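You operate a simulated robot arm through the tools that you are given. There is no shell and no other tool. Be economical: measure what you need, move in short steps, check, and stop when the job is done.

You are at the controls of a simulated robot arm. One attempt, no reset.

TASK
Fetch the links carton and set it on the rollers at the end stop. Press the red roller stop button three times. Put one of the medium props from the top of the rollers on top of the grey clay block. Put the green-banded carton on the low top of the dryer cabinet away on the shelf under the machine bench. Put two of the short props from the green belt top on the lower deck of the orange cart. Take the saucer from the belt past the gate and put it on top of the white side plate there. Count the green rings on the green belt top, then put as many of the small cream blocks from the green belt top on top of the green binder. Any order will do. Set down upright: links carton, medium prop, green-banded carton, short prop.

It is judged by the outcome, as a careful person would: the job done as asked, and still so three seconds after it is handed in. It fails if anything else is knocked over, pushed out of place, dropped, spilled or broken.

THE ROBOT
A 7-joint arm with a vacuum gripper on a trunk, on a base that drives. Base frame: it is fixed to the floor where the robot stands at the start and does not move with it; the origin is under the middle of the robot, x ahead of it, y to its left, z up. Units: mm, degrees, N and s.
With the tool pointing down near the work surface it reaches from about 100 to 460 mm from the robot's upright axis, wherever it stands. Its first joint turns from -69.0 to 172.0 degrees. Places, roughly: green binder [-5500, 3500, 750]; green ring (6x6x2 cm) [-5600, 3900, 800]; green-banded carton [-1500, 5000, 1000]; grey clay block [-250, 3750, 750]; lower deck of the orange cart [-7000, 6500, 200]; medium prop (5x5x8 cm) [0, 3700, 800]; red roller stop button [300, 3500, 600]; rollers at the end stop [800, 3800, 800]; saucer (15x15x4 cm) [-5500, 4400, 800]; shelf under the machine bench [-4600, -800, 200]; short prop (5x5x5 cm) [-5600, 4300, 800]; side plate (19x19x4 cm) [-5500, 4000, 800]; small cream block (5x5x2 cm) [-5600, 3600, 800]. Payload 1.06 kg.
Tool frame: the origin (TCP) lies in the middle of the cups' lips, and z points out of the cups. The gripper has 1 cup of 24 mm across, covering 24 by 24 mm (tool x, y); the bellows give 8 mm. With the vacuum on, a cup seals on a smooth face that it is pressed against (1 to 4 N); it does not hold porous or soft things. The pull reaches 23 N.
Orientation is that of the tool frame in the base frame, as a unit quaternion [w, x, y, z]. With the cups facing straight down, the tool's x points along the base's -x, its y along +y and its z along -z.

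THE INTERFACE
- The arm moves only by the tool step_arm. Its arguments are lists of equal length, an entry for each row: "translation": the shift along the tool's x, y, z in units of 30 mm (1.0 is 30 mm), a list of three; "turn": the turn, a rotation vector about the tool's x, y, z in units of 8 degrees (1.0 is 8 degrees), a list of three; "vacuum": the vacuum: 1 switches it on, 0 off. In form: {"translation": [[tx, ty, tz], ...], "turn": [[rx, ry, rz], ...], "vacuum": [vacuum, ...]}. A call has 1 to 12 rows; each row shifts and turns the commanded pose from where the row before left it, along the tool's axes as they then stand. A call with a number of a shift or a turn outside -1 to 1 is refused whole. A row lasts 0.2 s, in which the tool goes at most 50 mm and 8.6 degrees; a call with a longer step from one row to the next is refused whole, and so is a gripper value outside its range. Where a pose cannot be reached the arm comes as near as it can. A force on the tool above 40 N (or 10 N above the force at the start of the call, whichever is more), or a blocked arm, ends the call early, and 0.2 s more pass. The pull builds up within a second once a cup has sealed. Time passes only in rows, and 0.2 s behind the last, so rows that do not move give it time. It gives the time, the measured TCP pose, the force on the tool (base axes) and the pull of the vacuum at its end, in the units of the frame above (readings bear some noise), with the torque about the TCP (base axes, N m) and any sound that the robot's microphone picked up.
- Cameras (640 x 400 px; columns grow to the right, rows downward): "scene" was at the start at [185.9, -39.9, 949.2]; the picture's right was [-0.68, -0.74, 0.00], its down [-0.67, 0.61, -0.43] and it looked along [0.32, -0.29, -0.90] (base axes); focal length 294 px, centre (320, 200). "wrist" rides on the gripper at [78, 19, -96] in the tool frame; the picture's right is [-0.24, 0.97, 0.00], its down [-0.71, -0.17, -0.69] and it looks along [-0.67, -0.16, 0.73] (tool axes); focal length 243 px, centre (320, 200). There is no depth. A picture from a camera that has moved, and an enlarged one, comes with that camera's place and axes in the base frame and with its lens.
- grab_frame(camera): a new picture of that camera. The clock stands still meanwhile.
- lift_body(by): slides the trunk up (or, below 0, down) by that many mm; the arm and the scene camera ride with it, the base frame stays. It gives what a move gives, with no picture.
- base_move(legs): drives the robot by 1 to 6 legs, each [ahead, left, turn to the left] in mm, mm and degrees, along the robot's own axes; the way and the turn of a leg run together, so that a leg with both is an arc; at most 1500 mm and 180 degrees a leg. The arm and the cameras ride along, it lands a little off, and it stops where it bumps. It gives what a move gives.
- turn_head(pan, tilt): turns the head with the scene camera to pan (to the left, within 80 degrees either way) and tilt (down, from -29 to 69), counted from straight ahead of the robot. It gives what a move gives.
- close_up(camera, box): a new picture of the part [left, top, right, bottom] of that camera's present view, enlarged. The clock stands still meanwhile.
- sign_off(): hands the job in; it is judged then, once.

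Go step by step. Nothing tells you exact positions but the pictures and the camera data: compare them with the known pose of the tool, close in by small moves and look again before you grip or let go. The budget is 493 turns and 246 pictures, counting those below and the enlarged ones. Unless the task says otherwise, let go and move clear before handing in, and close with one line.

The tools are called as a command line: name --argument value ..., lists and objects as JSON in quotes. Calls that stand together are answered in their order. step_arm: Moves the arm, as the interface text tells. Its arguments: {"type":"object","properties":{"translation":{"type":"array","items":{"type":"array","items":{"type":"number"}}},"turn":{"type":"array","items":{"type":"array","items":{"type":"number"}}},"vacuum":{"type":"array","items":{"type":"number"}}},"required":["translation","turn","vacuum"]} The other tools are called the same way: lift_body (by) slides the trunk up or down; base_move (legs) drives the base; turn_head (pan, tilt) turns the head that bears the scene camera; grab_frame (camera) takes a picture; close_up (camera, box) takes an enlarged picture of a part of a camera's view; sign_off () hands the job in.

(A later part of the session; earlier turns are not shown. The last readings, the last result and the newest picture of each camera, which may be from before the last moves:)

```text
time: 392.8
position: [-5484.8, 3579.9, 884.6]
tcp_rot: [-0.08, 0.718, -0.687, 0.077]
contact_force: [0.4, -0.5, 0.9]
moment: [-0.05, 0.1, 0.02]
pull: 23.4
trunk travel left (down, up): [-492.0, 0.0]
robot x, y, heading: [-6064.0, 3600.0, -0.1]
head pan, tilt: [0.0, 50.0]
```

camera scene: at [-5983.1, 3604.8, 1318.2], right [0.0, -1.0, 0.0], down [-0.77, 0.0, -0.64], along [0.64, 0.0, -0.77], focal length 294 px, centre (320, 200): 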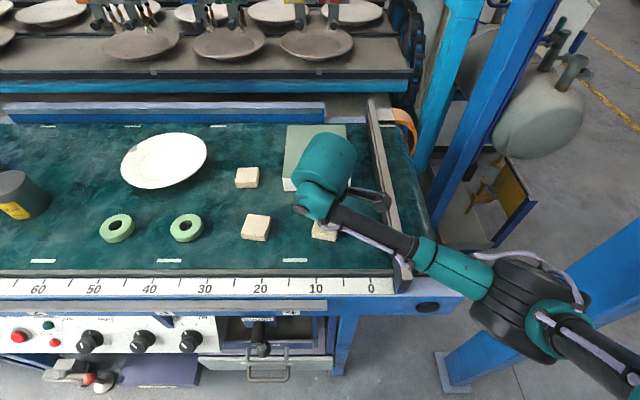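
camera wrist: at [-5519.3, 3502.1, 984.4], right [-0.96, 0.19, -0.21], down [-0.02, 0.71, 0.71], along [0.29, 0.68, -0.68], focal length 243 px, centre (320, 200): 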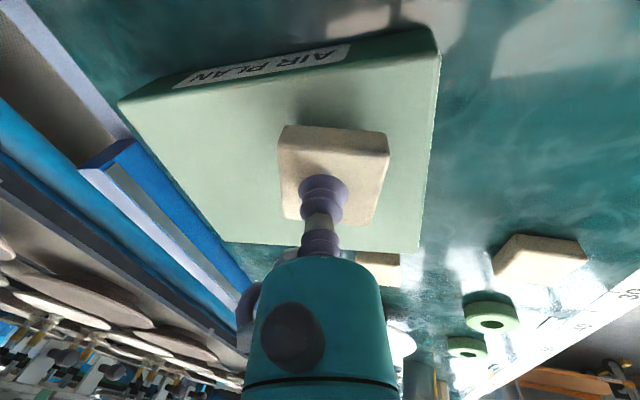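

step_arm --translation '[[0, 0.013, 0.06], [0, 0, 0], [0, 0, 0], [0, 0, 0], [0, 0, 0], [0, -0.03, -0.15], [0, -0.08, -0.36], [0, -0.13, -0.6], [0, 0, 0]]' --turn '[[0, 0, 0], [0, 0, 0], [0, 0, 0], [0, 0, 0], [0, 0, 0], [0, 0, 0], [0, 0, 0], [0, 0, 0], [0, 0, 0]]' --vacuum '[1, 1, 0, 0, 0, 0, 0, 0, 0]'

grab_frame --camera "wrist"

```text
time: 394.8
position: [-5485.6, 3580.9, 916.3]
tcp_rot: [-0.079, 0.718, -0.687, 0.077]
contact_force: [0.7, 0.2, 0.2]
moment: [0.03, -0.04, -0.01]
pull: 0.1
trunk travel left (down, up): [-492.0, 0.0]
robot x, y, heading: [-6060.2, 3602.3, -0.3]
head pan, tilt: [0.0, 50.0]
```

```text
122 pictures are left
camera wrist: at [-5519.7, 3502.3, 1006.2], right [-0.96, 0.19, -0.21], down [-0.01, 0.71, 0.71], along [0.29, 0.68, -0.68], focal length 243 px, centre (320, 200)
```

wrist: 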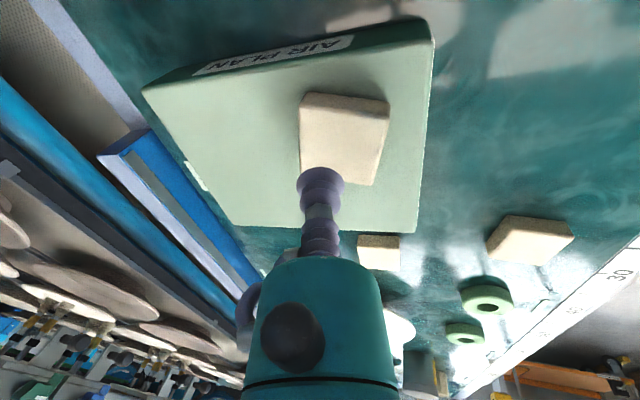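

Block one sits on the binder. I'll go for block C at about (-5643, 3730).

step_arm --translation '[[-0.865, 0.81, -0.182], [-0.865, 0.81, -0.182], [-0.865, 0.81, -0.182], [-0.865, 0.81, -0.182], [-0.865, 0.81, -0.182], [-0.865, 0.81, -0.182], [0, 0.146, 0.65], [0, 0.146, 0.65], [0, 0, 0]]' --turn '[[0, 0, 0], [0, 0, 0], [0, 0, 0], [0, 0, 0], [0, 0, 0], [0, 0, 0], [0, 0, 0], [0, 0, 0], [0, 0, 0]]' --vacuum '[0, 0, 0, 0, 0, 0, 0, 0, 0]'

grab_frame --camera "wrist"

```text
time: 396.8
position: [-5639.8, 3729.8, 874.1]
tcp_rot: [-0.08, 0.718, -0.687, 0.077]
contact_force: [-0.1, -0.5, 0.0]
moment: [0.01, 0.0, -0.01]
pull: 0.1
trunk travel left (down, up): [-492.0, 0.0]
robot x, y, heading: [-6059.0, 3602.2, -0.2]
head pan, tilt: [0.0, 50.0]
```

```text
121 pictures are left
camera wrist: at [-5675.7, 3650.9, 964.8], right [-0.96, 0.19, -0.21], down [-0.01, 0.71, 0.71], along [0.29, 0.68, -0.68], focal length 243 px, centre (320, 200)
```

wrist: 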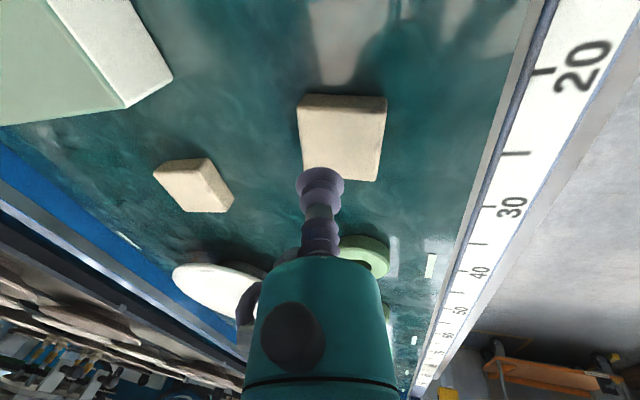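

step_arm --translation '[[0, 0.16, -0.036], [0, 0.14, 0.62], [0, 0.1, 0.45], [0, 0.03, 0.13], [0, 0, 0]]' --turn '[[0, 0, 0], [0, 0, 0], [0, 0, 0], [0, 0, 0], [0, 0, 0]]' --vacuum '[1, 1, 1, 1, 1]'

step_arm --translation '[[0, 0.013, 0.06], [0, 0, 0], [0, 0, 0]]' --turn '[[0, 0, 0], [0, 0, 0], [0, 0, 0]]' --vacuum '[1, 1, 1]'

```text
time: 398.0
position: [-5645.7, 3729.4, 837.6]
tcp_rot: [-0.081, 0.719, -0.686, 0.077]
contact_force: [2.2, -0.2, 2.6]
moment: [0.02, 0.0, -0.03]
pull: 0.1
trunk travel left (down, up): [-492.0, 0.0]
robot x, y, heading: [-6061.0, 3602.4, -0.2]
head pan, tilt: [0.0, 50.0]
```

```text
time: 398.8
position: [-5646.3, 3729.3, 838.0]
tcp_rot: [-0.08, 0.718, -0.687, 0.077]
contact_force: [1.6, -0.1, 5.1]
moment: [-0.02, 0.03, -0.01]
pull: 0.2
trunk travel left (down, up): [-492.0, 0.0]
robot x, y, heading: [-6058.0, 3606.7, -0.0]
head pan, tilt: [0.0, 50.0]
```

step_arm --translation '[[0, 0.013, 0.06], [0, 0.013, 0.06], [0, 0, 0]]' --turn '[[0, 0, 0], [0, 0, 0], [0, 0, 0]]' --vacuum '[1, 1, 1]'

```text
time: 399.6
position: [-5646.9, 3727.6, 834.4]
tcp_rot: [-0.08, 0.718, -0.687, 0.078]
contact_force: [2.6, 0.4, 6.1]
moment: [-0.01, 0.12, -0.01]
pull: 0.0
trunk travel left (down, up): [-492.0, 0.0]
robot x, y, heading: [-6058.0, 3601.7, -0.2]
head pan, tilt: [0.0, 50.0]
```

step_arm --translation '[[0, 0.013, 0.06], [0, 0, 0], [0, 0, 0]]' --turn '[[0, 0, 0], [0, 0, 0], [0, 0, 0]]' --vacuum '[1, 1, 1]'

```text
time: 400.4
position: [-5645.6, 3728.5, 834.2]
tcp_rot: [-0.081, 0.718, -0.687, 0.077]
contact_force: [5.2, 0.7, 13.8]
moment: [0.0, 0.21, -0.01]
pull: 0.1
trunk travel left (down, up): [-492.0, 0.0]
robot x, y, heading: [-6059.2, 3604.9, -0.4]
head pan, tilt: [0.0, 50.0]
```

step_arm --translation '[[0, 0, 0], [0, 0, 0], [0, 0, 0]]' --turn '[[-0.4, 0, 0], [0, 0, 0], [0, 0, 0]]' --vacuum '[1, 1, 1]'

```text
time: 401.2
position: [-5645.6, 3729.2, 833.3]
tcp_rot: [-0.06, 0.72, -0.689, 0.058]
contact_force: [5.3, 1.5, 16.8]
moment: [-0.16, 0.45, -0.03]
pull: 22.9
trunk travel left (down, up): [-492.0, 0.0]
robot x, y, heading: [-6059.8, 3602.8, -0.2]
head pan, tilt: [0.0, 50.0]
```

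Sealed at a smaller tilt. I'll lift it and carry it to the binder beside the first block.

step_arm --translation '[[0, -0.02, -0.12], [0, -0.05, -0.3], [0, -0.1, -0.6], [0, -0.15, -0.9], [0, 0, 0]]' --turn '[[0, 0, 0], [0, 0, 0], [0, 0, 0], [0, 0, 0], [0, 0, 0]]' --vacuum '[1, 1, 1, 1, 1]'

close_up --camera "scene" --box '[220, 90, 420, 250]'

```text
time: 402.4
position: [-5644.7, 3731.4, 890.3]
tcp_rot: [-0.059, 0.72, -0.689, 0.057]
contact_force: [-0.1, -0.2, -0.6]
moment: [0.01, 0.04, -0.02]
pull: 22.8
trunk travel left (down, up): [-492.0, 0.0]
robot x, y, heading: [-6059.6, 3604.0, -0.4]
head pan, tilt: [0.0, 50.0]
```

```text
2.50 times, centred on (320, 170) of scene
camera zoom: at [-5983.0, 3604.7, 1318.2], right [0.0, -1.0, 0.0], down [-0.77, 0.0, -0.64], along [0.64, 0.0, -0.77], focal length 736 px, centre (320, 275)
```

zoom: 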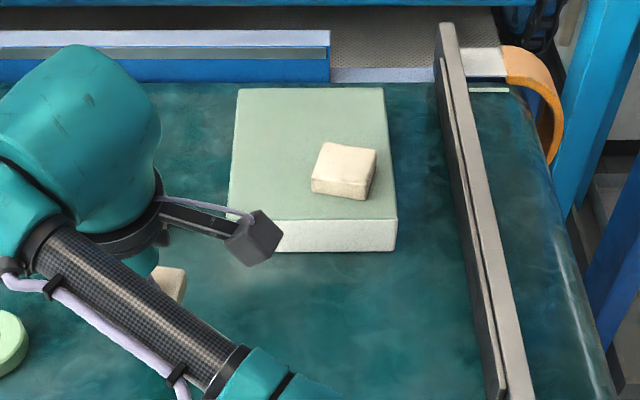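

step_arm --translation '[[0, -0.1, -0.59], [0.48, -0.795, 0.133], [0.48, -0.795, 0.133], [0.48, -0.795, 0.133], [0.48, -0.795, 0.133], [0.48, -0.795, 0.133], [0.48, -0.795, 0.133], [0, 0, 0]]' --turn '[[0, 0, 0], [0, 0, 0], [0, 0, 0], [0, 0, 0], [0, 0, 0], [0, 0, 0], [0, 0, 0], [0, 0, 0]]' --vacuum '[1, 1, 1, 1, 1, 1, 1, 1]'

grab_frame --camera "wrist"

close_up --camera "scene" --box '[220, 90, 420, 250]'

```text
time: 404.2
position: [-5503.9, 3657.7, 909.6]
tcp_rot: [-0.061, 0.726, -0.683, 0.056]
contact_force: [-0.3, 0.4, -0.9]
moment: [0.0, 0.02, 0.01]
pull: 23.1
out of reach, approached as far as the arm can: row 7
trunk travel left (down, up): [-492.0, 0.0]
robot x, y, heading: [-6059.5, 3602.7, -0.4]
head pan, tilt: [0.0, 50.0]
```

```text
119 pictures are left
camera wrist: at [-5531.7, 3578.0, 1001.9], right [-0.97, 0.18, -0.16], down [0.01, 0.71, 0.71], along [0.24, 0.68, -0.69], focal length 243 px, centre (320, 200)
```

wrist: 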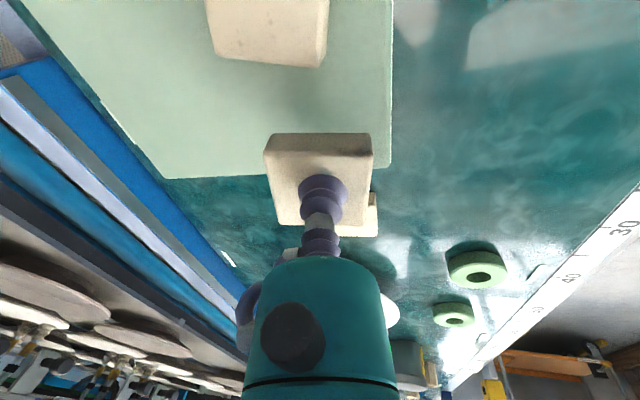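

```text
2.50 times, centred on (320, 170) of scene
camera zoom: at [-5983.0, 3604.7, 1318.2], right [0.0, -1.0, 0.0], down [-0.77, 0.0, -0.64], along [0.64, 0.0, -0.77], focal length 736 px, centre (320, 275)
```

zoom: 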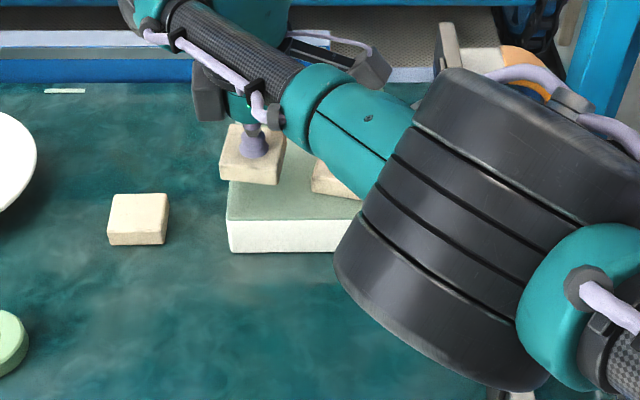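

The block overhangs the binder's north edge slightly, so I'll shift it 17 mm toward the first block.

step_arm --translation '[[0.3, 0, 0], [0.27, -0.1, 0.02], [0, 0, 0]]' --turn '[[0, 0, 0], [0, 0, 0], [0, 0, 0]]' --vacuum '[1, 1, 1]'

grab_frame --camera "wrist"

close_up --camera "scene" --box '[220, 90, 420, 250]'

```text
time: 405.0
position: [-5492.8, 3633.0, 908.5]
tcp_rot: [-0.059, 0.72, -0.69, 0.057]
contact_force: [0.1, 0.4, -0.5]
moment: [-0.03, 0.03, -0.02]
pull: 22.6
trunk travel left (down, up): [-492.0, 0.0]
robot x, y, heading: [-6060.7, 3602.2, -0.3]
head pan, tilt: [0.0, 50.0]
```

```text
117 pictures are left
camera wrist: at [-5522.2, 3554.7, 1001.4], right [-0.97, 0.19, -0.16], down [0.03, 0.71, 0.7], along [0.25, 0.68, -0.69], focal length 243 px, centre (320, 200)
```

wrist: 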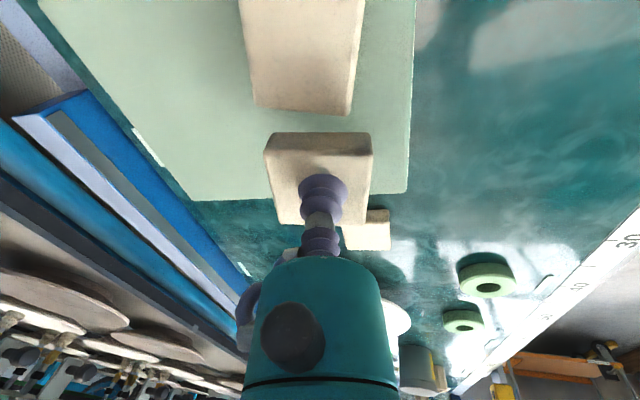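

```text
2.50 times, centred on (320, 170) of scene
camera zoom: at [-5983.0, 3604.7, 1318.2], right [0.0, -1.0, 0.0], down [-0.77, 0.0, -0.64], along [0.64, 0.0, -0.77], focal length 736 px, centre (320, 275)
```

zoom: 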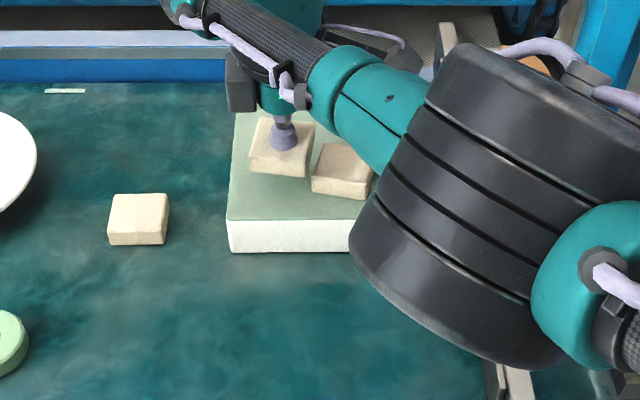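

step_arm --translation '[[-0.3, 0, 0], [0, 0.03, 0.2], [0, 0.03, 0.2], [0, 0, 0]]' --turn '[[0, 0, 0], [0, 0, 0], [0, 0, 0], [0, 0, 0]]' --vacuum '[1, 1, 1, 1]'

close_up --camera "scene" --box '[270, 110, 350, 190]'

grab_frame --camera "wrist"

```text
time: 406.0
position: [-5492.6, 3640.7, 904.1]
tcp_rot: [-0.061, 0.72, -0.689, 0.058]
contact_force: [0.3, 0.9, -0.6]
moment: [0.01, 0.07, 0.04]
pull: 22.9
out of reach, approached as far as the arm can: row 1, 3
trunk travel left (down, up): [-492.0, 0.0]
robot x, y, heading: [-6059.6, 3603.7, -0.0]
head pan, tilt: [0.0, 50.0]
```

```text
5.00 times, centred on (310, 150) of scene
camera zoom: at [-5983.0, 3604.7, 1318.2], right [0.0, -1.0, 0.0], down [-0.77, 0.0, -0.64], along [0.64, 0.0, -0.77], focal length 1472 px, centre (370, 450)
```

zoom: 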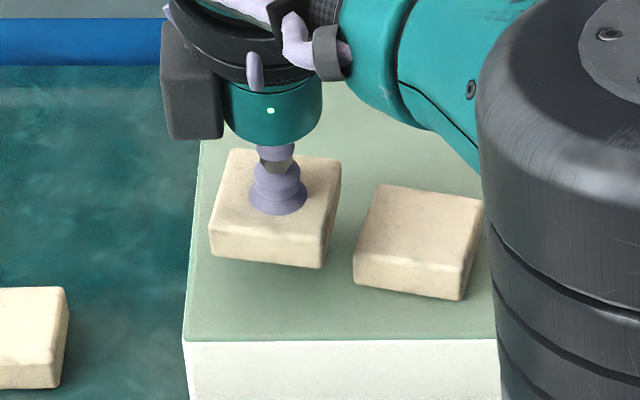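

```text
114 pictures are left
camera wrist: at [-5523.5, 3562.7, 995.1], right [-0.97, 0.19, -0.16], down [0.02, 0.71, 0.7], along [0.25, 0.68, -0.69], focal length 243 px, centre (320, 200)
```

wrist: 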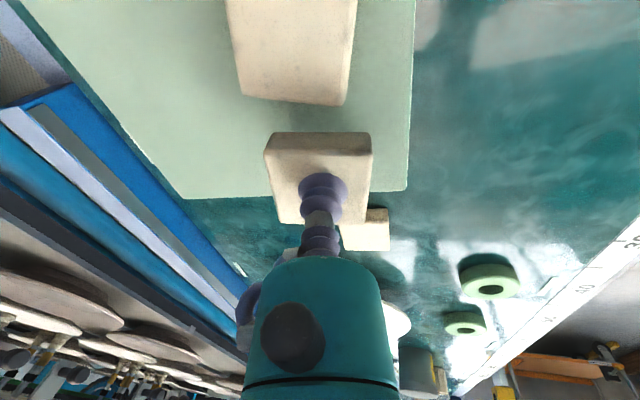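

There's a clear gap between the blocks. I'll lower it onto the binder.

step_arm --translation '[[0, 0.2, 0], [0, 0.055, 0.33], [0, 0.025, 0.15], [0, 0.015, 0.09], [0, 0, 0]]' --turn '[[0, 0, 0], [0, 0, 0], [0, 0, 0], [0, 0, 0], [0, 0, 0]]' --vacuum '[1, 1, 1, 1, 1]'

close_up --camera "scene" --box '[270, 110, 350, 190]'

```text
time: 407.2
position: [-5499.1, 3639.5, 883.7]
tcp_rot: [-0.06, 0.72, -0.689, 0.058]
contact_force: [-0.2, -0.7, -1.0]
moment: [0.01, 0.03, 0.05]
pull: 23.1
out of reach, approached as far as the arm can: row 1
trunk travel left (down, up): [-492.0, 0.0]
robot x, y, heading: [-6059.8, 3604.1, -0.2]
head pan, tilt: [0.0, 50.0]
```

```text
5.00 times, centred on (310, 150) of scene
camera zoom: at [-5983.0, 3604.7, 1318.2], right [0.0, -1.0, 0.0], down [-0.77, 0.0, -0.64], along [0.64, 0.0, -0.77], focal length 1472 px, centre (370, 450)
```

zoom: 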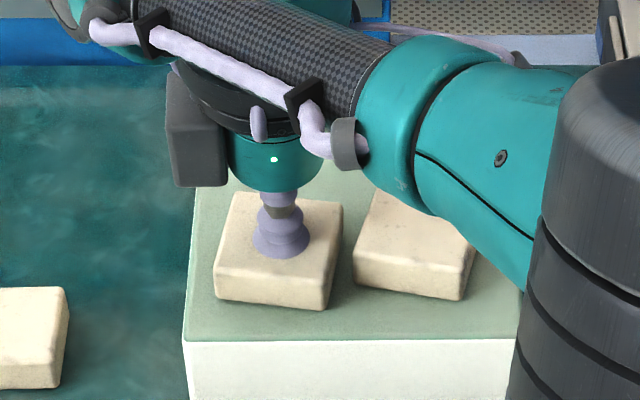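

step_arm --translation '[[0, 0.015, 0.08], [0, 0.01, 0.06], [0, 0, 0]]' --turn '[[0, 0, 0], [0, 0, 0], [0, 0, 0]]' --vacuum '[1, 1, 1]'

```text
time: 408.0
position: [-5498.8, 3640.9, 880.3]
tcp_rot: [-0.061, 0.72, -0.689, 0.059]
contact_force: [3.9, 0.9, 12.5]
moment: [-0.09, 0.33, 0.01]
pull: 23.0
trunk travel left (down, up): [-492.0, 0.0]
robot x, y, heading: [-6060.1, 3602.7, -0.2]
head pan, tilt: [0.0, 50.0]
```

Contact. I'll release and rise.

step_arm --translation '[[0, -0.005, -0.03], [0, 0, 0], [0, 0, 0], [0, 0, 0], [0, 0, 0], [0, -0.03, -0.15], [0, -0.07, -0.4], [0, -0.1, -0.6], [0, -0.1, -0.6], [0, 0, 0]]' --turn '[[0, 0, 0], [0, 0, 0], [0, 0, 0], [0, 0, 0], [0, 0, 0], [0, 0, 0], [0, 0, 0], [0, 0, 0], [0, 0, 0], [0, 0, 0]]' --vacuum '[1, 0, 0, 0, 0, 0, 0, 0, 0, 0]'

close_up --camera "scene" --box '[220, 90, 420, 250]'

```text
time: 410.2
position: [-5500.5, 3640.1, 934.7]
tcp_rot: [-0.059, 0.719, -0.69, 0.058]
contact_force: [0.1, -0.6, 0.4]
moment: [-0.02, -0.02, 0.01]
pull: 0.1
trunk travel left (down, up): [-492.0, 0.0]
robot x, y, heading: [-6059.5, 3603.8, -0.1]
head pan, tilt: [0.0, 50.0]
```

```text
2.50 times, centred on (320, 170) of scene
camera zoom: at [-5983.1, 3604.7, 1318.2], right [0.0, -1.0, 0.0], down [-0.77, 0.0, -0.64], along [0.64, 0.0, -0.77], focal length 736 px, centre (320, 275)
```

zoom: 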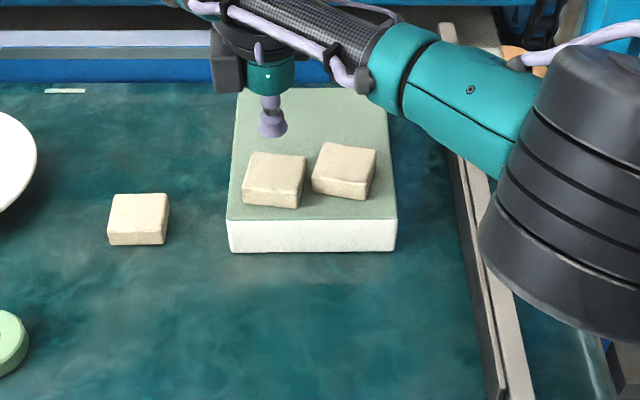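

Both cream blocks rest on the binder, matching the two green rings. Next is the blue saucer. I'll retract, back off, and shift north to look at the space in front of it.

step_arm --translation '[[0, 0.9, -0.15], [0, 0.9, -0.15], [0, 0.9, -0.15], [0, 0.9, -0.15], [0, 0.9, -0.15], [0, 0.5, 0], [0, 0, 0]]' --turn '[[0, 0, 0], [0, 0, 0], [0, 0, 0], [0, 0, 0], [0, 0, 0], [0, 0, 0], [0, 0, 0]]' --vacuum '[0, 0, 0, 0, 0, 0, 0]'

base_move --legs '[[-150, 0, 0], [0, 700, 0]]'

turn_head --pan 0 --tilt 50

grab_frame --camera "scene"

```text
time: 411.8
position: [-5650.1, 3634.9, 931.0]
tcp_rot: [-0.059, 0.72, -0.689, 0.058]
contact_force: [0.0, 0.8, 0.2]
moment: [0.0, 0.01, 0.04]
pull: 0.2
trunk travel left (down, up): [-492.0, 0.0]
robot x, y, heading: [-6060.7, 3602.7, -0.5]
head pan, tilt: [0.0, 50.0]
```

```text
time: 419.3
position: [-5801.2, 4337.2, 932.7]
tcp_rot: [-0.06, 0.723, -0.686, 0.058]
contact_force: [-1.0, 0.8, 0.9]
moment: [0.03, -0.04, -0.01]
pull: 0.1
trunk travel left (down, up): [-492.0, 0.0]
robot x, y, heading: [-6212.3, 4300.3, 0.4]
head pan, tilt: [0.0, 50.0]
```

```text
time: 419.9
position: [-5801.5, 4337.2, 932.8]
tcp_rot: [-0.06, 0.723, -0.686, 0.058]
contact_force: [-0.2, 0.1, 0.2]
moment: [0.01, 0.0, 0.03]
pull: 0.1
trunk travel left (down, up): [-492.0, 0.0]
robot x, y, heading: [-6209.1, 4299.5, 0.3]
head pan, tilt: [0.0, 50.0]
```

```text
111 pictures are left
camera scene: at [-6132.5, 4302.1, 1318.2], right [0.01, -1.0, 0.0], down [-0.77, 0.0, -0.64], along [0.64, 0.0, -0.77], focal length 294 px, centre (320, 200)
```

scene: 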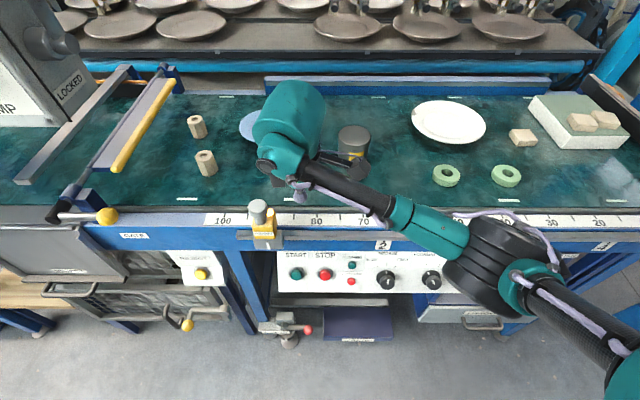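

The front plane of the station is at about x=-5840 all along. I'll move in so the saucer is slightly to my right, where the arm reaches farthest.

base_move --legs '[[162, 250, -0.3]]'

grab_frame --camera "scene"

grab_frame --camera "wrist"

```text
time: 422.6
position: [-5649.1, 4581.4, 931.2]
tcp_rot: [-0.061, 0.725, -0.684, 0.057]
contact_force: [-0.7, -0.1, 0.3]
moment: [-0.02, -0.01, -0.01]
pull: 0.0
trunk travel left (down, up): [-492.0, 0.0]
robot x, y, heading: [-6058.7, 4543.4, 0.8]
head pan, tilt: [0.0, 50.0]
stopped in leg 1: the robot was blocked; the commanded pose is now the measured one
```

```text
110 pictures are left
camera scene: at [-5981.2, 4545.0, 1318.3], right [0.01, -1.0, 0.0], down [-0.77, -0.01, -0.64], along [0.64, 0.01, -0.77], focal length 294 px, centre (320, 200)
```

scene: 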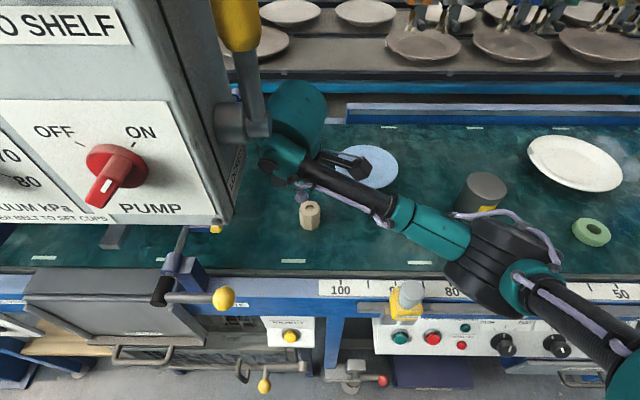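

```text
109 pictures are left
camera wrist: at [-5678.3, 4502.2, 1023.9], right [-0.97, 0.18, -0.16], down [0.01, 0.71, 0.7], along [0.24, 0.68, -0.69], focal length 243 px, centre (320, 200)
```

wrist: 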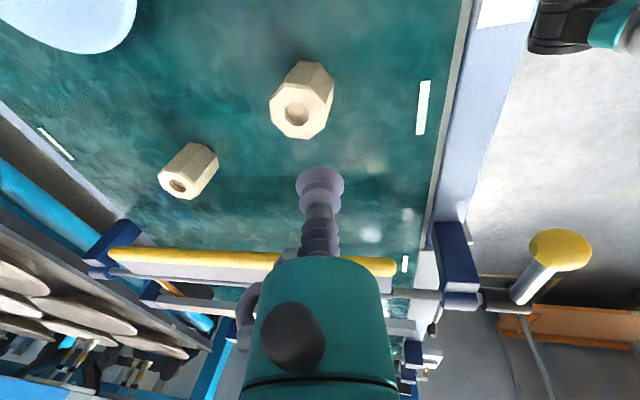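

An overhanging control box is on the left, so I'll swing the arm right, away from it, toward the saucer at about (-5481, 4438).

step_arm --translation '[[0.8, -0.223, 0.037], [0.8, -0.223, 0.037], [0.8, -0.223, 0.037], [0.8, -0.223, 0.037], [0.8, -0.223, 0.037], [0.8, -0.223, 0.037], [0, 0, 0]]' --turn '[[0, 0, 0], [0, 0, 0], [0, 0, 0], [0, 0, 0], [0, 0, 0], [0.3, 0, 0], [0, 0, 0]]' --vacuum '[0, 0, 0, 0, 0, 0, 0]'

grab_frame --camera "wrist"

grab_frame --camera "scene"

```text
time: 424.2
position: [-5596.9, 4440.4, 932.9]
tcp_rot: [-0.075, 0.724, -0.682, 0.072]
contact_force: [-0.3, 0.2, 0.1]
moment: [0.01, -0.02, -0.05]
pull: 0.0
trunk travel left (down, up): [-492.0, 0.0]
robot x, y, heading: [-6057.6, 4546.6, 1.1]
head pan, tilt: [0.0, 50.0]
```

```text
108 pictures are left
camera wrist: at [-5630.0, 4361.5, 1024.9], right [-0.96, 0.18, -0.2], down [-0.02, 0.71, 0.7], along [0.27, 0.68, -0.68], focal length 243 px, centre (320, 200)
```

wrist: 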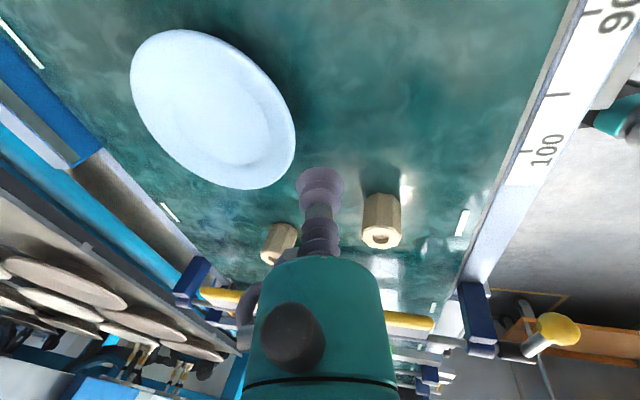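

```text
107 pictures are left
camera scene: at [-5980.2, 4546.7, 1318.2], right [0.02, -1.0, 0.0], down [-0.77, -0.01, -0.64], along [0.64, 0.01, -0.77], focal length 294 px, centre (320, 200)
```

scene: 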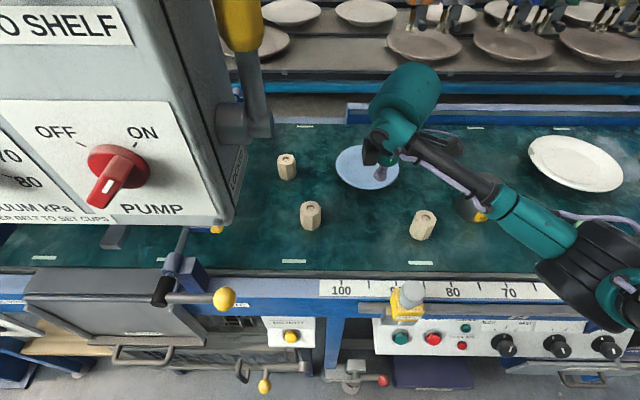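

The saucer's centre is at about (-5480, 4435). I'll move over it.

step_arm --translation '[[0.1, -0.955, 0.2], [0.1, -0.955, 0.2], [0.1, -0.955, 0.2], [0.1, -0.955, 0.2], [0, 0.2, 0.9], [0, 0, 0]]' --turn '[[0, 0, 0], [0, 0, 0], [0, 0, 0], [0, 0, 0], [0, 0, 0], [0, 0, 0]]' --vacuum '[0, 0, 0, 0, 0, 0]'

grab_frame --camera "wrist"

close_up --camera "scene" --box '[300, 100, 460, 240]'

```text
time: 425.6
position: [-5481.6, 4435.9, 903.3]
tcp_rot: [-0.074, 0.724, -0.682, 0.072]
contact_force: [-0.2, -0.1, -0.3]
moment: [0.02, -0.03, 0.04]
pull: 0.0
trunk travel left (down, up): [-492.0, 0.0]
robot x, y, heading: [-6057.9, 4543.1, 0.9]
head pan, tilt: [0.0, 50.0]
```

```text
106 pictures are left
camera wrist: at [-5513.9, 4357.3, 994.4], right [-0.96, 0.18, -0.2], down [-0.02, 0.71, 0.7], along [0.27, 0.68, -0.68], focal length 243 px, centre (320, 200)
```

wrist: 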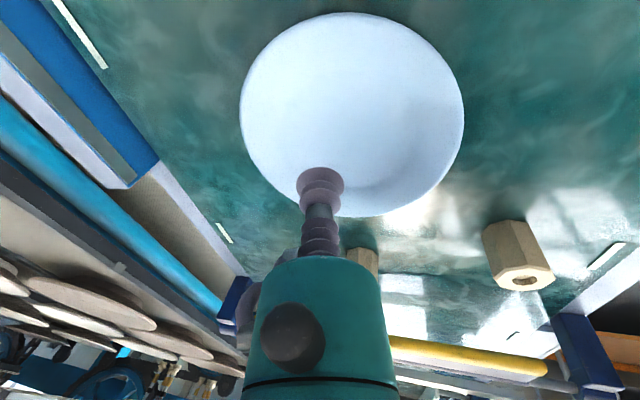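

```text
2.86 times, centred on (380, 170) of scene
camera zoom: at [-5980.3, 4546.6, 1318.2], right [0.02, -1.0, 0.0], down [-0.77, -0.01, -0.64], along [0.64, 0.01, -0.77], focal length 841 px, centre (149, 286)
```

zoom: 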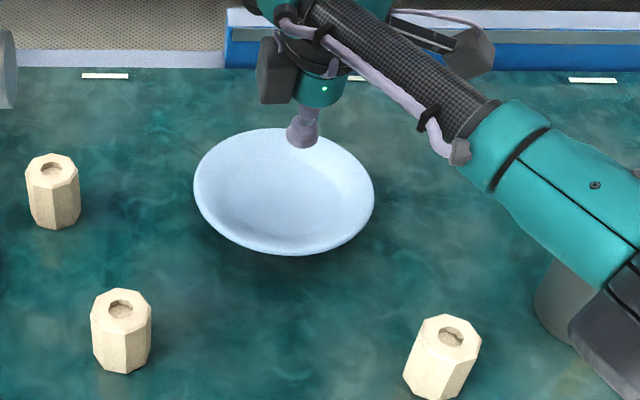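

Centred over the saucer, so I'll descend with the vacuum on.

step_arm --translation '[[0, 0.207, 0.979], [0, 0.19, 0.9], [0, 0.05, 0.22], [0, 0, 0]]' --turn '[[0, 0, 0], [0, 0, 0], [0, 0, 0], [0, 0, 0]]' --vacuum '[0, 1, 1, 1]'

close_up --camera "wrist" --box '[220, 80, 440, 240]'

```text
time: 426.6
position: [-5479.7, 4436.5, 840.8]
tcp_rot: [-0.076, 0.724, -0.682, 0.073]
contact_force: [5.0, 0.0, 7.6]
moment: [0.06, 0.34, -0.07]
pull: 22.6
trunk travel left (down, up): [-492.0, 0.0]
robot x, y, heading: [-6056.5, 4544.3, 1.0]
head pan, tilt: [0.0, 50.0]
```

```text
2.50 times, centred on (330, 160) of wrist
camera zoom: at [-5513.2, 4356.8, 931.3], right [-0.96, 0.18, -0.2], down [-0.02, 0.71, 0.7], along [0.27, 0.68, -0.68], focal length 606 px, centre (295, 300)
```

zoom: 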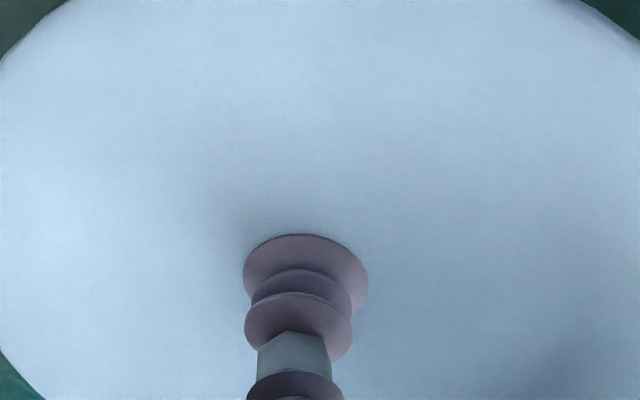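

It sealed. I'll lift it up.

step_arm --translation '[[0, -0.03, -0.15], [0, -0.06, -0.3], [0, -0.14, -0.68], [0, -0.2, -0.95], [0, -0.15, -0.7], [0, 0, 0]]' --turn '[[0, 0, 0], [0, 0, 0], [0, 0, 0], [0, 0, 0], [0, 0, 0], [0, 0, 0]]' --vacuum '[1, 1, 1, 1, 1, 1]'

grab_frame --camera "scene"

grab_frame --camera "wrist"

```text
time: 428.0
position: [-5482.0, 4432.5, 926.0]
tcp_rot: [-0.074, 0.724, -0.682, 0.072]
contact_force: [-0.4, -0.4, -2.2]
moment: [-0.03, 0.02, -0.01]
pull: 23.2
trunk travel left (down, up): [-492.0, 0.0]
robot x, y, heading: [-6059.9, 4540.4, 0.7]
head pan, tilt: [0.0, 50.0]
```

```text
103 pictures are left
camera scene: at [-5980.0, 4546.5, 1318.2], right [0.02, -1.0, 0.0], down [-0.77, -0.01, -0.64], along [0.64, 0.01, -0.77], focal length 294 px, centre (320, 200)
```

scene: 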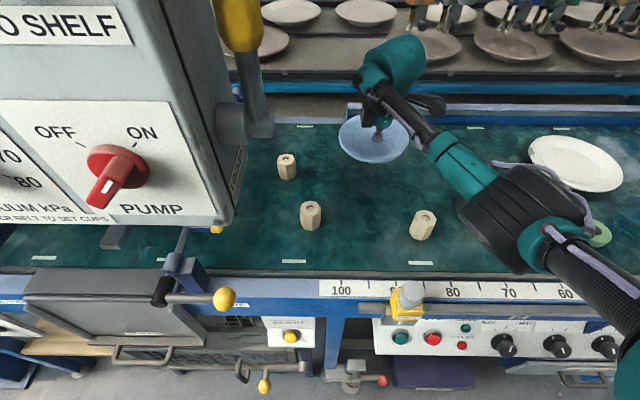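

```text
102 pictures are left
camera wrist: at [-5514.2, 4354.2, 1016.0], right [-0.96, 0.18, -0.2], down [-0.02, 0.71, 0.7], along [0.27, 0.68, -0.68], focal length 243 px, centre (320, 200)
```

wrist: 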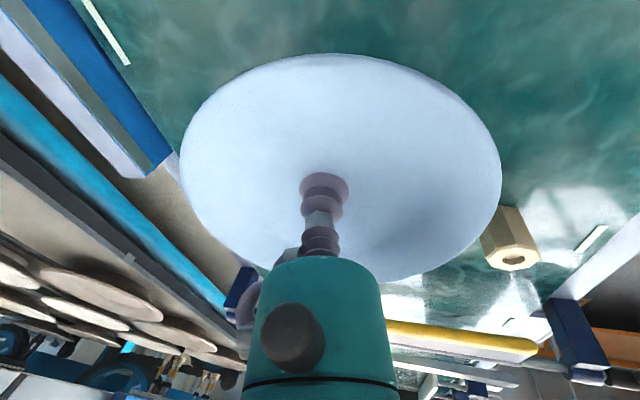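

The saucer is held level. I'll raise it higher and pull it in a little so it clears the pot and the rail fittings, then back off.

step_arm --translation '[[0, 0.9, -0.2], [0, 0.9, -0.2], [0, -0.17, -0.82], [0, -0.17, -0.82], [0, -0.1, -0.5], [0, 0, 0]]' --turn '[[0, 0, 0], [0, 0, 0], [0, 0, 0], [0, 0, 0], [0, 0, 0], [0, 0, 0]]' --vacuum '[1, 1, 1, 1, 1, 1]'

base_move --legs '[[-250, 0, -0.8]]'

base_move --legs '[[0, -470, 0]]'

grab_frame --camera "scene"

```text
time: 429.4
position: [-5537.0, 4431.8, 987.2]
tcp_rot: [-0.075, 0.724, -0.682, 0.072]
contact_force: [-0.1, 0.3, -1.0]
moment: [-0.03, 0.01, -0.04]
pull: 23.0
trunk travel left (down, up): [-492.0, 0.0]
robot x, y, heading: [-6059.7, 4544.0, 0.6]
head pan, tilt: [0.0, 50.0]
```

```text
time: 431.2
position: [-5786.2, 4423.9, 987.5]
tcp_rot: [-0.074, 0.72, -0.686, 0.072]
contact_force: [0.9, -0.1, -1.3]
moment: [-0.02, 0.04, -0.01]
pull: 22.8
trunk travel left (down, up): [-492.0, 0.0]
robot x, y, heading: [-6302.8, 4543.0, -0.1]
head pan, tilt: [0.0, 50.0]
```

```text
time: 435.9
position: [-5782.1, 3955.6, 986.7]
tcp_rot: [-0.075, 0.722, -0.684, 0.072]
contact_force: [0.1, 0.0, -1.4]
moment: [-0.01, 0.04, -0.01]
pull: 22.8
trunk travel left (down, up): [-492.0, 0.0]
robot x, y, heading: [-6304.7, 4069.3, 0.7]
head pan, tilt: [0.0, 50.0]
```

```text
101 pictures are left
camera scene: at [-6225.0, 4071.8, 1318.2], right [0.01, -1.0, 0.0], down [-0.77, -0.01, -0.64], along [0.64, 0.01, -0.77], focal length 294 px, centre (320, 200)
```

scene: 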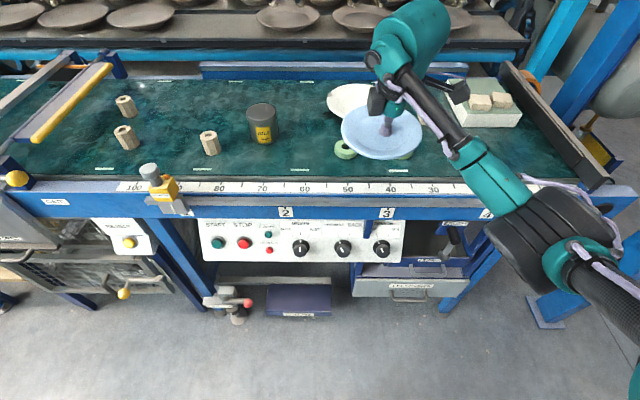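

base_move --legs '[[243, 18, -0.7]]'

grab_frame --camera "scene"

grab_frame --camera "wrist"

```text
time: 437.7
position: [-5541.8, 3968.7, 987.5]
tcp_rot: [-0.074, 0.718, -0.689, 0.072]
contact_force: [-0.1, -1.0, -2.3]
moment: [-0.03, 0.06, -0.02]
pull: 23.2
trunk travel left (down, up): [-492.0, 0.0]
robot x, y, heading: [-6063.4, 4090.1, 0.4]
head pan, tilt: [0.0, 50.0]
```

```text
100 pictures are left
camera scene: at [-5982.3, 4090.3, 1318.1], right [0.0, -1.0, 0.0], down [-0.77, 0.0, -0.64], along [0.64, 0.0, -0.77], focal length 294 px, centre (320, 200)
```

scene: 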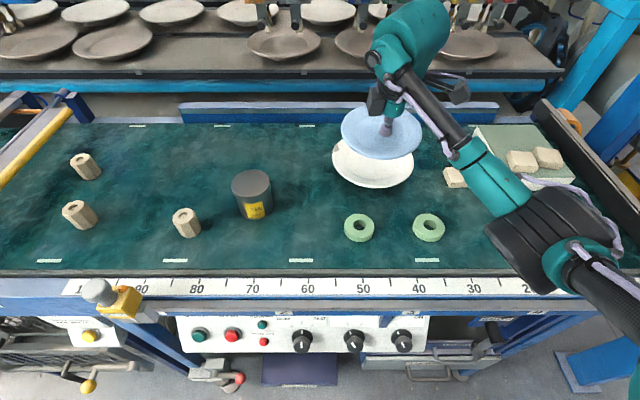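

```text
99 pictures are left
camera wrist: at [-5575.2, 3890.6, 1078.1], right [-0.96, 0.19, -0.2], down [0.0, 0.71, 0.7], along [0.28, 0.68, -0.68], focal length 243 px, centre (320, 200)
```

wrist: 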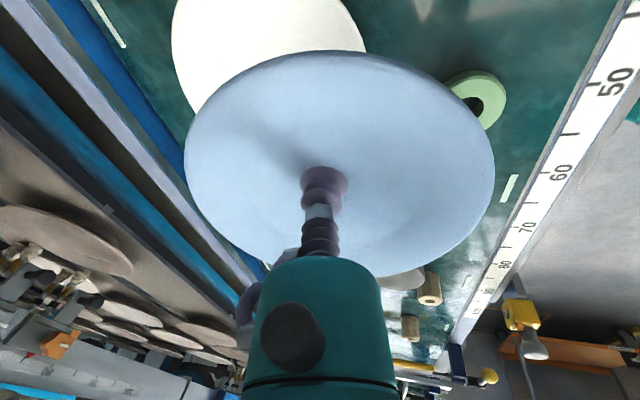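

The plate's centre is at about (-5456, 3967). I need a bit more reach, so I'll edge in about 12 mm and add a little tilt while moving over the plate.

base_move --legs '[[13, 0, 0]]'

step_arm --translation '[[0, -0.2, 0.05], [0, -0.75, 0.35], [0, -0.75, 0.35], [0, -0.75, 0.4], [0, -0.3, 0.1], [0, 0, 0]]' --turn '[[0.5, 0, 0], [0, 0, 0], [0, 0, 0], [0, 0, 0], [0, 0, 0], [0, 0, 0]]' --vacuum '[1, 1, 1, 1, 1, 1]'

grab_frame --camera "scene"

grab_frame --camera "wrist"

```text
time: 438.4
position: [-5529.1, 3968.6, 987.9]
tcp_rot: [-0.073, 0.718, -0.689, 0.072]
contact_force: [0.9, -0.5, -1.8]
moment: [-0.02, 0.04, -0.01]
pull: 23.1
trunk travel left (down, up): [-492.0, 0.0]
robot x, y, heading: [-6047.4, 4091.5, -0.3]
head pan, tilt: [0.0, 50.0]
```

```text
time: 439.9
position: [-5438.4, 3972.1, 975.8]
tcp_rot: [-0.099, 0.715, -0.685, 0.097]
contact_force: [-0.2, 0.0, -2.0]
moment: [-0.01, 0.05, 0.0]
pull: 22.9
trunk travel left (down, up): [-492.0, 0.0]
robot x, y, heading: [-6044.9, 4091.2, -0.1]
head pan, tilt: [0.0, 50.0]
```

```text
98 pictures are left
camera scene: at [-5970.2, 4090.1, 1318.2], right [0.0, -1.0, 0.0], down [-0.77, 0.0, -0.64], along [0.64, 0.0, -0.77], focal length 294 px, centre (320, 200)
```

scene: 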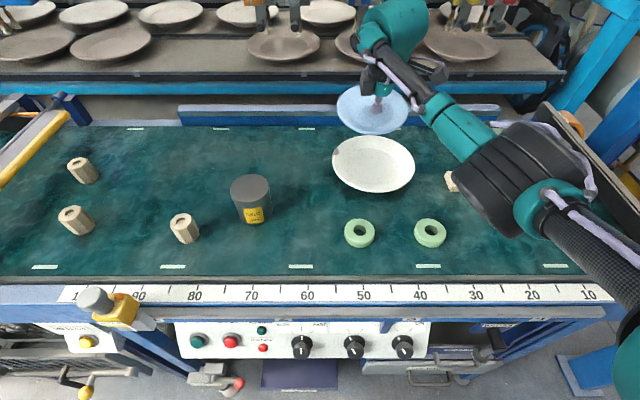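

```text
97 pictures are left
camera wrist: at [-5478.7, 3893.4, 1062.9], right [-0.94, 0.2, -0.27], down [-0.05, 0.71, 0.7], along [0.33, 0.68, -0.66], focal length 243 px, centre (320, 200)
```

wrist: 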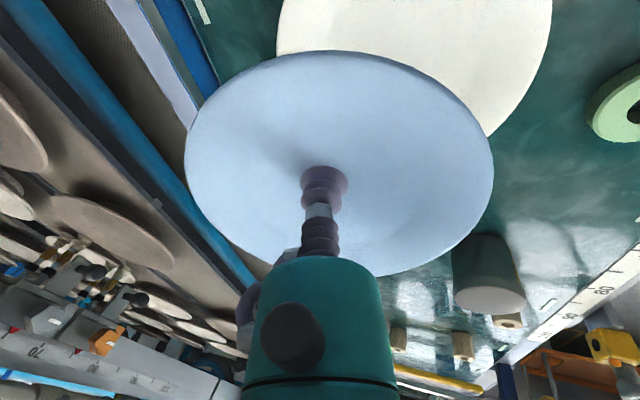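

The saucer needs to shift about 19 mm south to be centred over the plate. Then I'll lower it most of the way.

step_arm --translation '[[0.33, 0, 0], [0.3, 0, 0], [0, 0.2535, 0.887], [0, 0.2535, 0.887], [0, 0.2535, 0.887], [0, 0, 0]]' --turn '[[0, 0, 0], [0, 0, 0], [0, 0, 0], [0, 0, 0], [0, 0, 0], [0, 0, 0]]' --vacuum '[1, 1, 1, 1, 1, 1]'

close_up --camera "scene" --box '[290, 80, 460, 220]'

grab_frame --camera "wrist"

```text
time: 441.2
position: [-5441.3, 3955.0, 889.0]
tcp_rot: [-0.1, 0.715, -0.685, 0.096]
contact_force: [0.2, 0.1, -2.6]
moment: [-0.05, 0.05, 0.05]
pull: 23.3
trunk travel left (down, up): [-492.0, 0.0]
robot x, y, heading: [-6048.2, 4087.6, 0.1]
head pan, tilt: [0.0, 50.0]
```

```text
2.86 times, centred on (375, 150) of scene
camera zoom: at [-5970.3, 4090.1, 1318.2], right [0.0, -1.0, 0.0], down [-0.77, 0.0, -0.64], along [0.64, 0.0, -0.77], focal length 841 px, centre (163, 343)
```

zoom: 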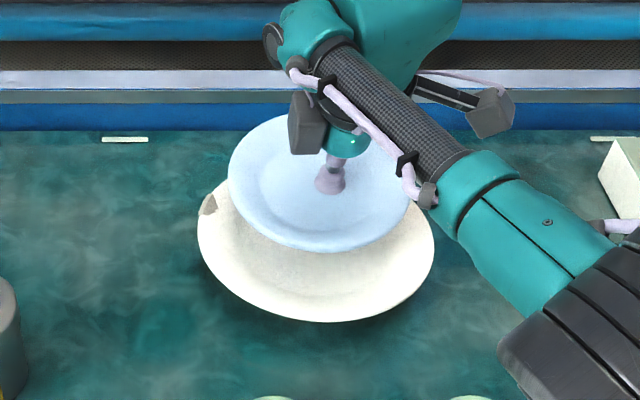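

```text
95 pictures are left
camera wrist: at [-5481.0, 3876.2, 976.8], right [-0.94, 0.2, -0.27], down [-0.05, 0.71, 0.7], along [0.33, 0.68, -0.66], focal length 243 px, centre (320, 200)
```

wrist: 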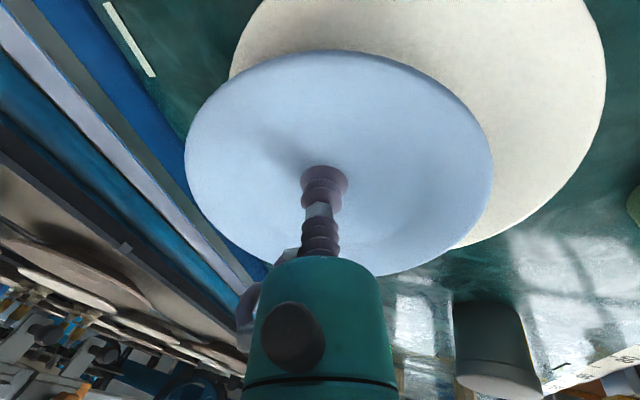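

The saucer is now concentric with the plate. I'll lower it.

step_arm --translation '[[0, 0.16, 0.56], [0, 0.1, 0.35], [0, 0.03, 0.1], [0, 0, 0]]' --turn '[[0, 0, 0], [0, 0, 0], [0, 0, 0], [0, 0, 0]]' --vacuum '[1, 1, 1, 1]'

close_up --camera "scene" --box '[290, 80, 460, 220]'

```text
time: 442.2
position: [-5439.2, 3954.6, 862.0]
tcp_rot: [-0.102, 0.715, -0.685, 0.099]
contact_force: [7.5, 0.9, 23.7]
moment: [0.06, 0.75, -0.02]
pull: 23.3
trunk travel left (down, up): [-492.0, 0.0]
robot x, y, heading: [-6048.6, 4091.4, -0.0]
head pan, tilt: [0.0, 50.0]
```

```text
2.86 times, centred on (375, 150) of scene
camera zoom: at [-5971.9, 4090.7, 1318.5], right [0.0, -1.0, 0.0], down [-0.77, 0.0, -0.64], along [0.64, 0.0, -0.77], focal length 841 px, centre (163, 343)
```

zoom: 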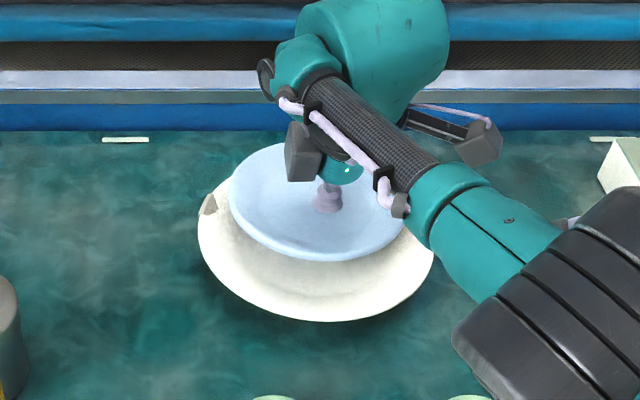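

It's seated on the plate. I'll ease off and release.

step_arm --translation '[[0, -0.02, -0.07], [0, 0, 0], [0, 0, 0], [0, 0, 0], [0, 0, 0], [0, 0, 0]]' --turn '[[0, 0, 0], [0, 0, 0], [0, 0, 0], [0, 0, 0], [0, 0, 0], [0, 0, 0]]' --vacuum '[1, 0, 0, 0, 0, 0]'

step_arm --translation '[[0, -0.03, -0.12], [0, -0.06, -0.22], [0, -0.13, -0.45], [0, -0.2, -0.7], [0, 0, 0]]' --turn '[[0, 0, 0], [0, 0, 0], [0, 0, 0], [0, 0, 0], [0, 0, 0]]' --vacuum '[0, 0, 0, 0, 0]'

close_up --camera "scene" --box '[290, 80, 460, 220]'

grab_frame --camera "wrist"

```text
time: 443.6
position: [-5440.0, 3952.8, 861.1]
tcp_rot: [-0.099, 0.715, -0.685, 0.096]
contact_force: [-2.0, -0.2, 12.2]
moment: [-0.01, 0.17, 0.01]
pull: 0.1
trunk travel left (down, up): [-492.0, 0.0]
robot x, y, heading: [-6044.0, 4090.6, -0.1]
head pan, tilt: [0.0, 50.0]
```

```text
time: 444.9
position: [-5441.8, 3955.6, 906.6]
tcp_rot: [-0.099, 0.715, -0.685, 0.096]
contact_force: [-0.9, -0.2, 0.2]
moment: [0.0, -0.02, -0.02]
pull: 0.0
trunk travel left (down, up): [-492.0, 0.0]
robot x, y, heading: [-6046.7, 4086.9, -0.0]
head pan, tilt: [0.0, 50.0]
```

```text
2.86 times, centred on (375, 150) of scene
camera zoom: at [-5970.3, 4090.2, 1318.2], right [0.0, -1.0, 0.0], down [-0.77, 0.0, -0.64], along [0.64, 0.0, -0.77], focal length 841 px, centre (163, 343)
```

zoom: 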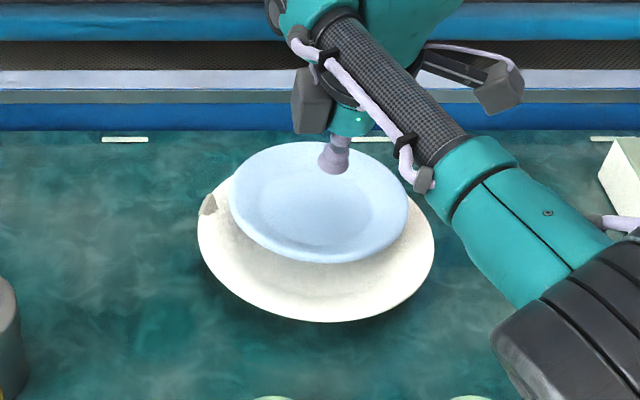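

```text
92 pictures are left
camera wrist: at [-5480.8, 3875.8, 995.2], right [-0.94, 0.2, -0.27], down [-0.05, 0.71, 0.7], along [0.33, 0.68, -0.66], focal length 243 px, centre (320, 200)
```

wrist: 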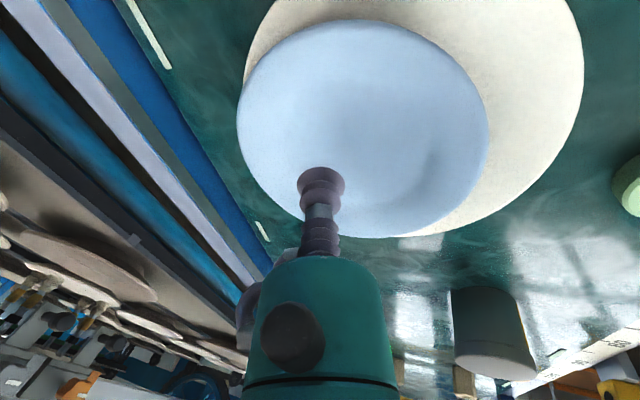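

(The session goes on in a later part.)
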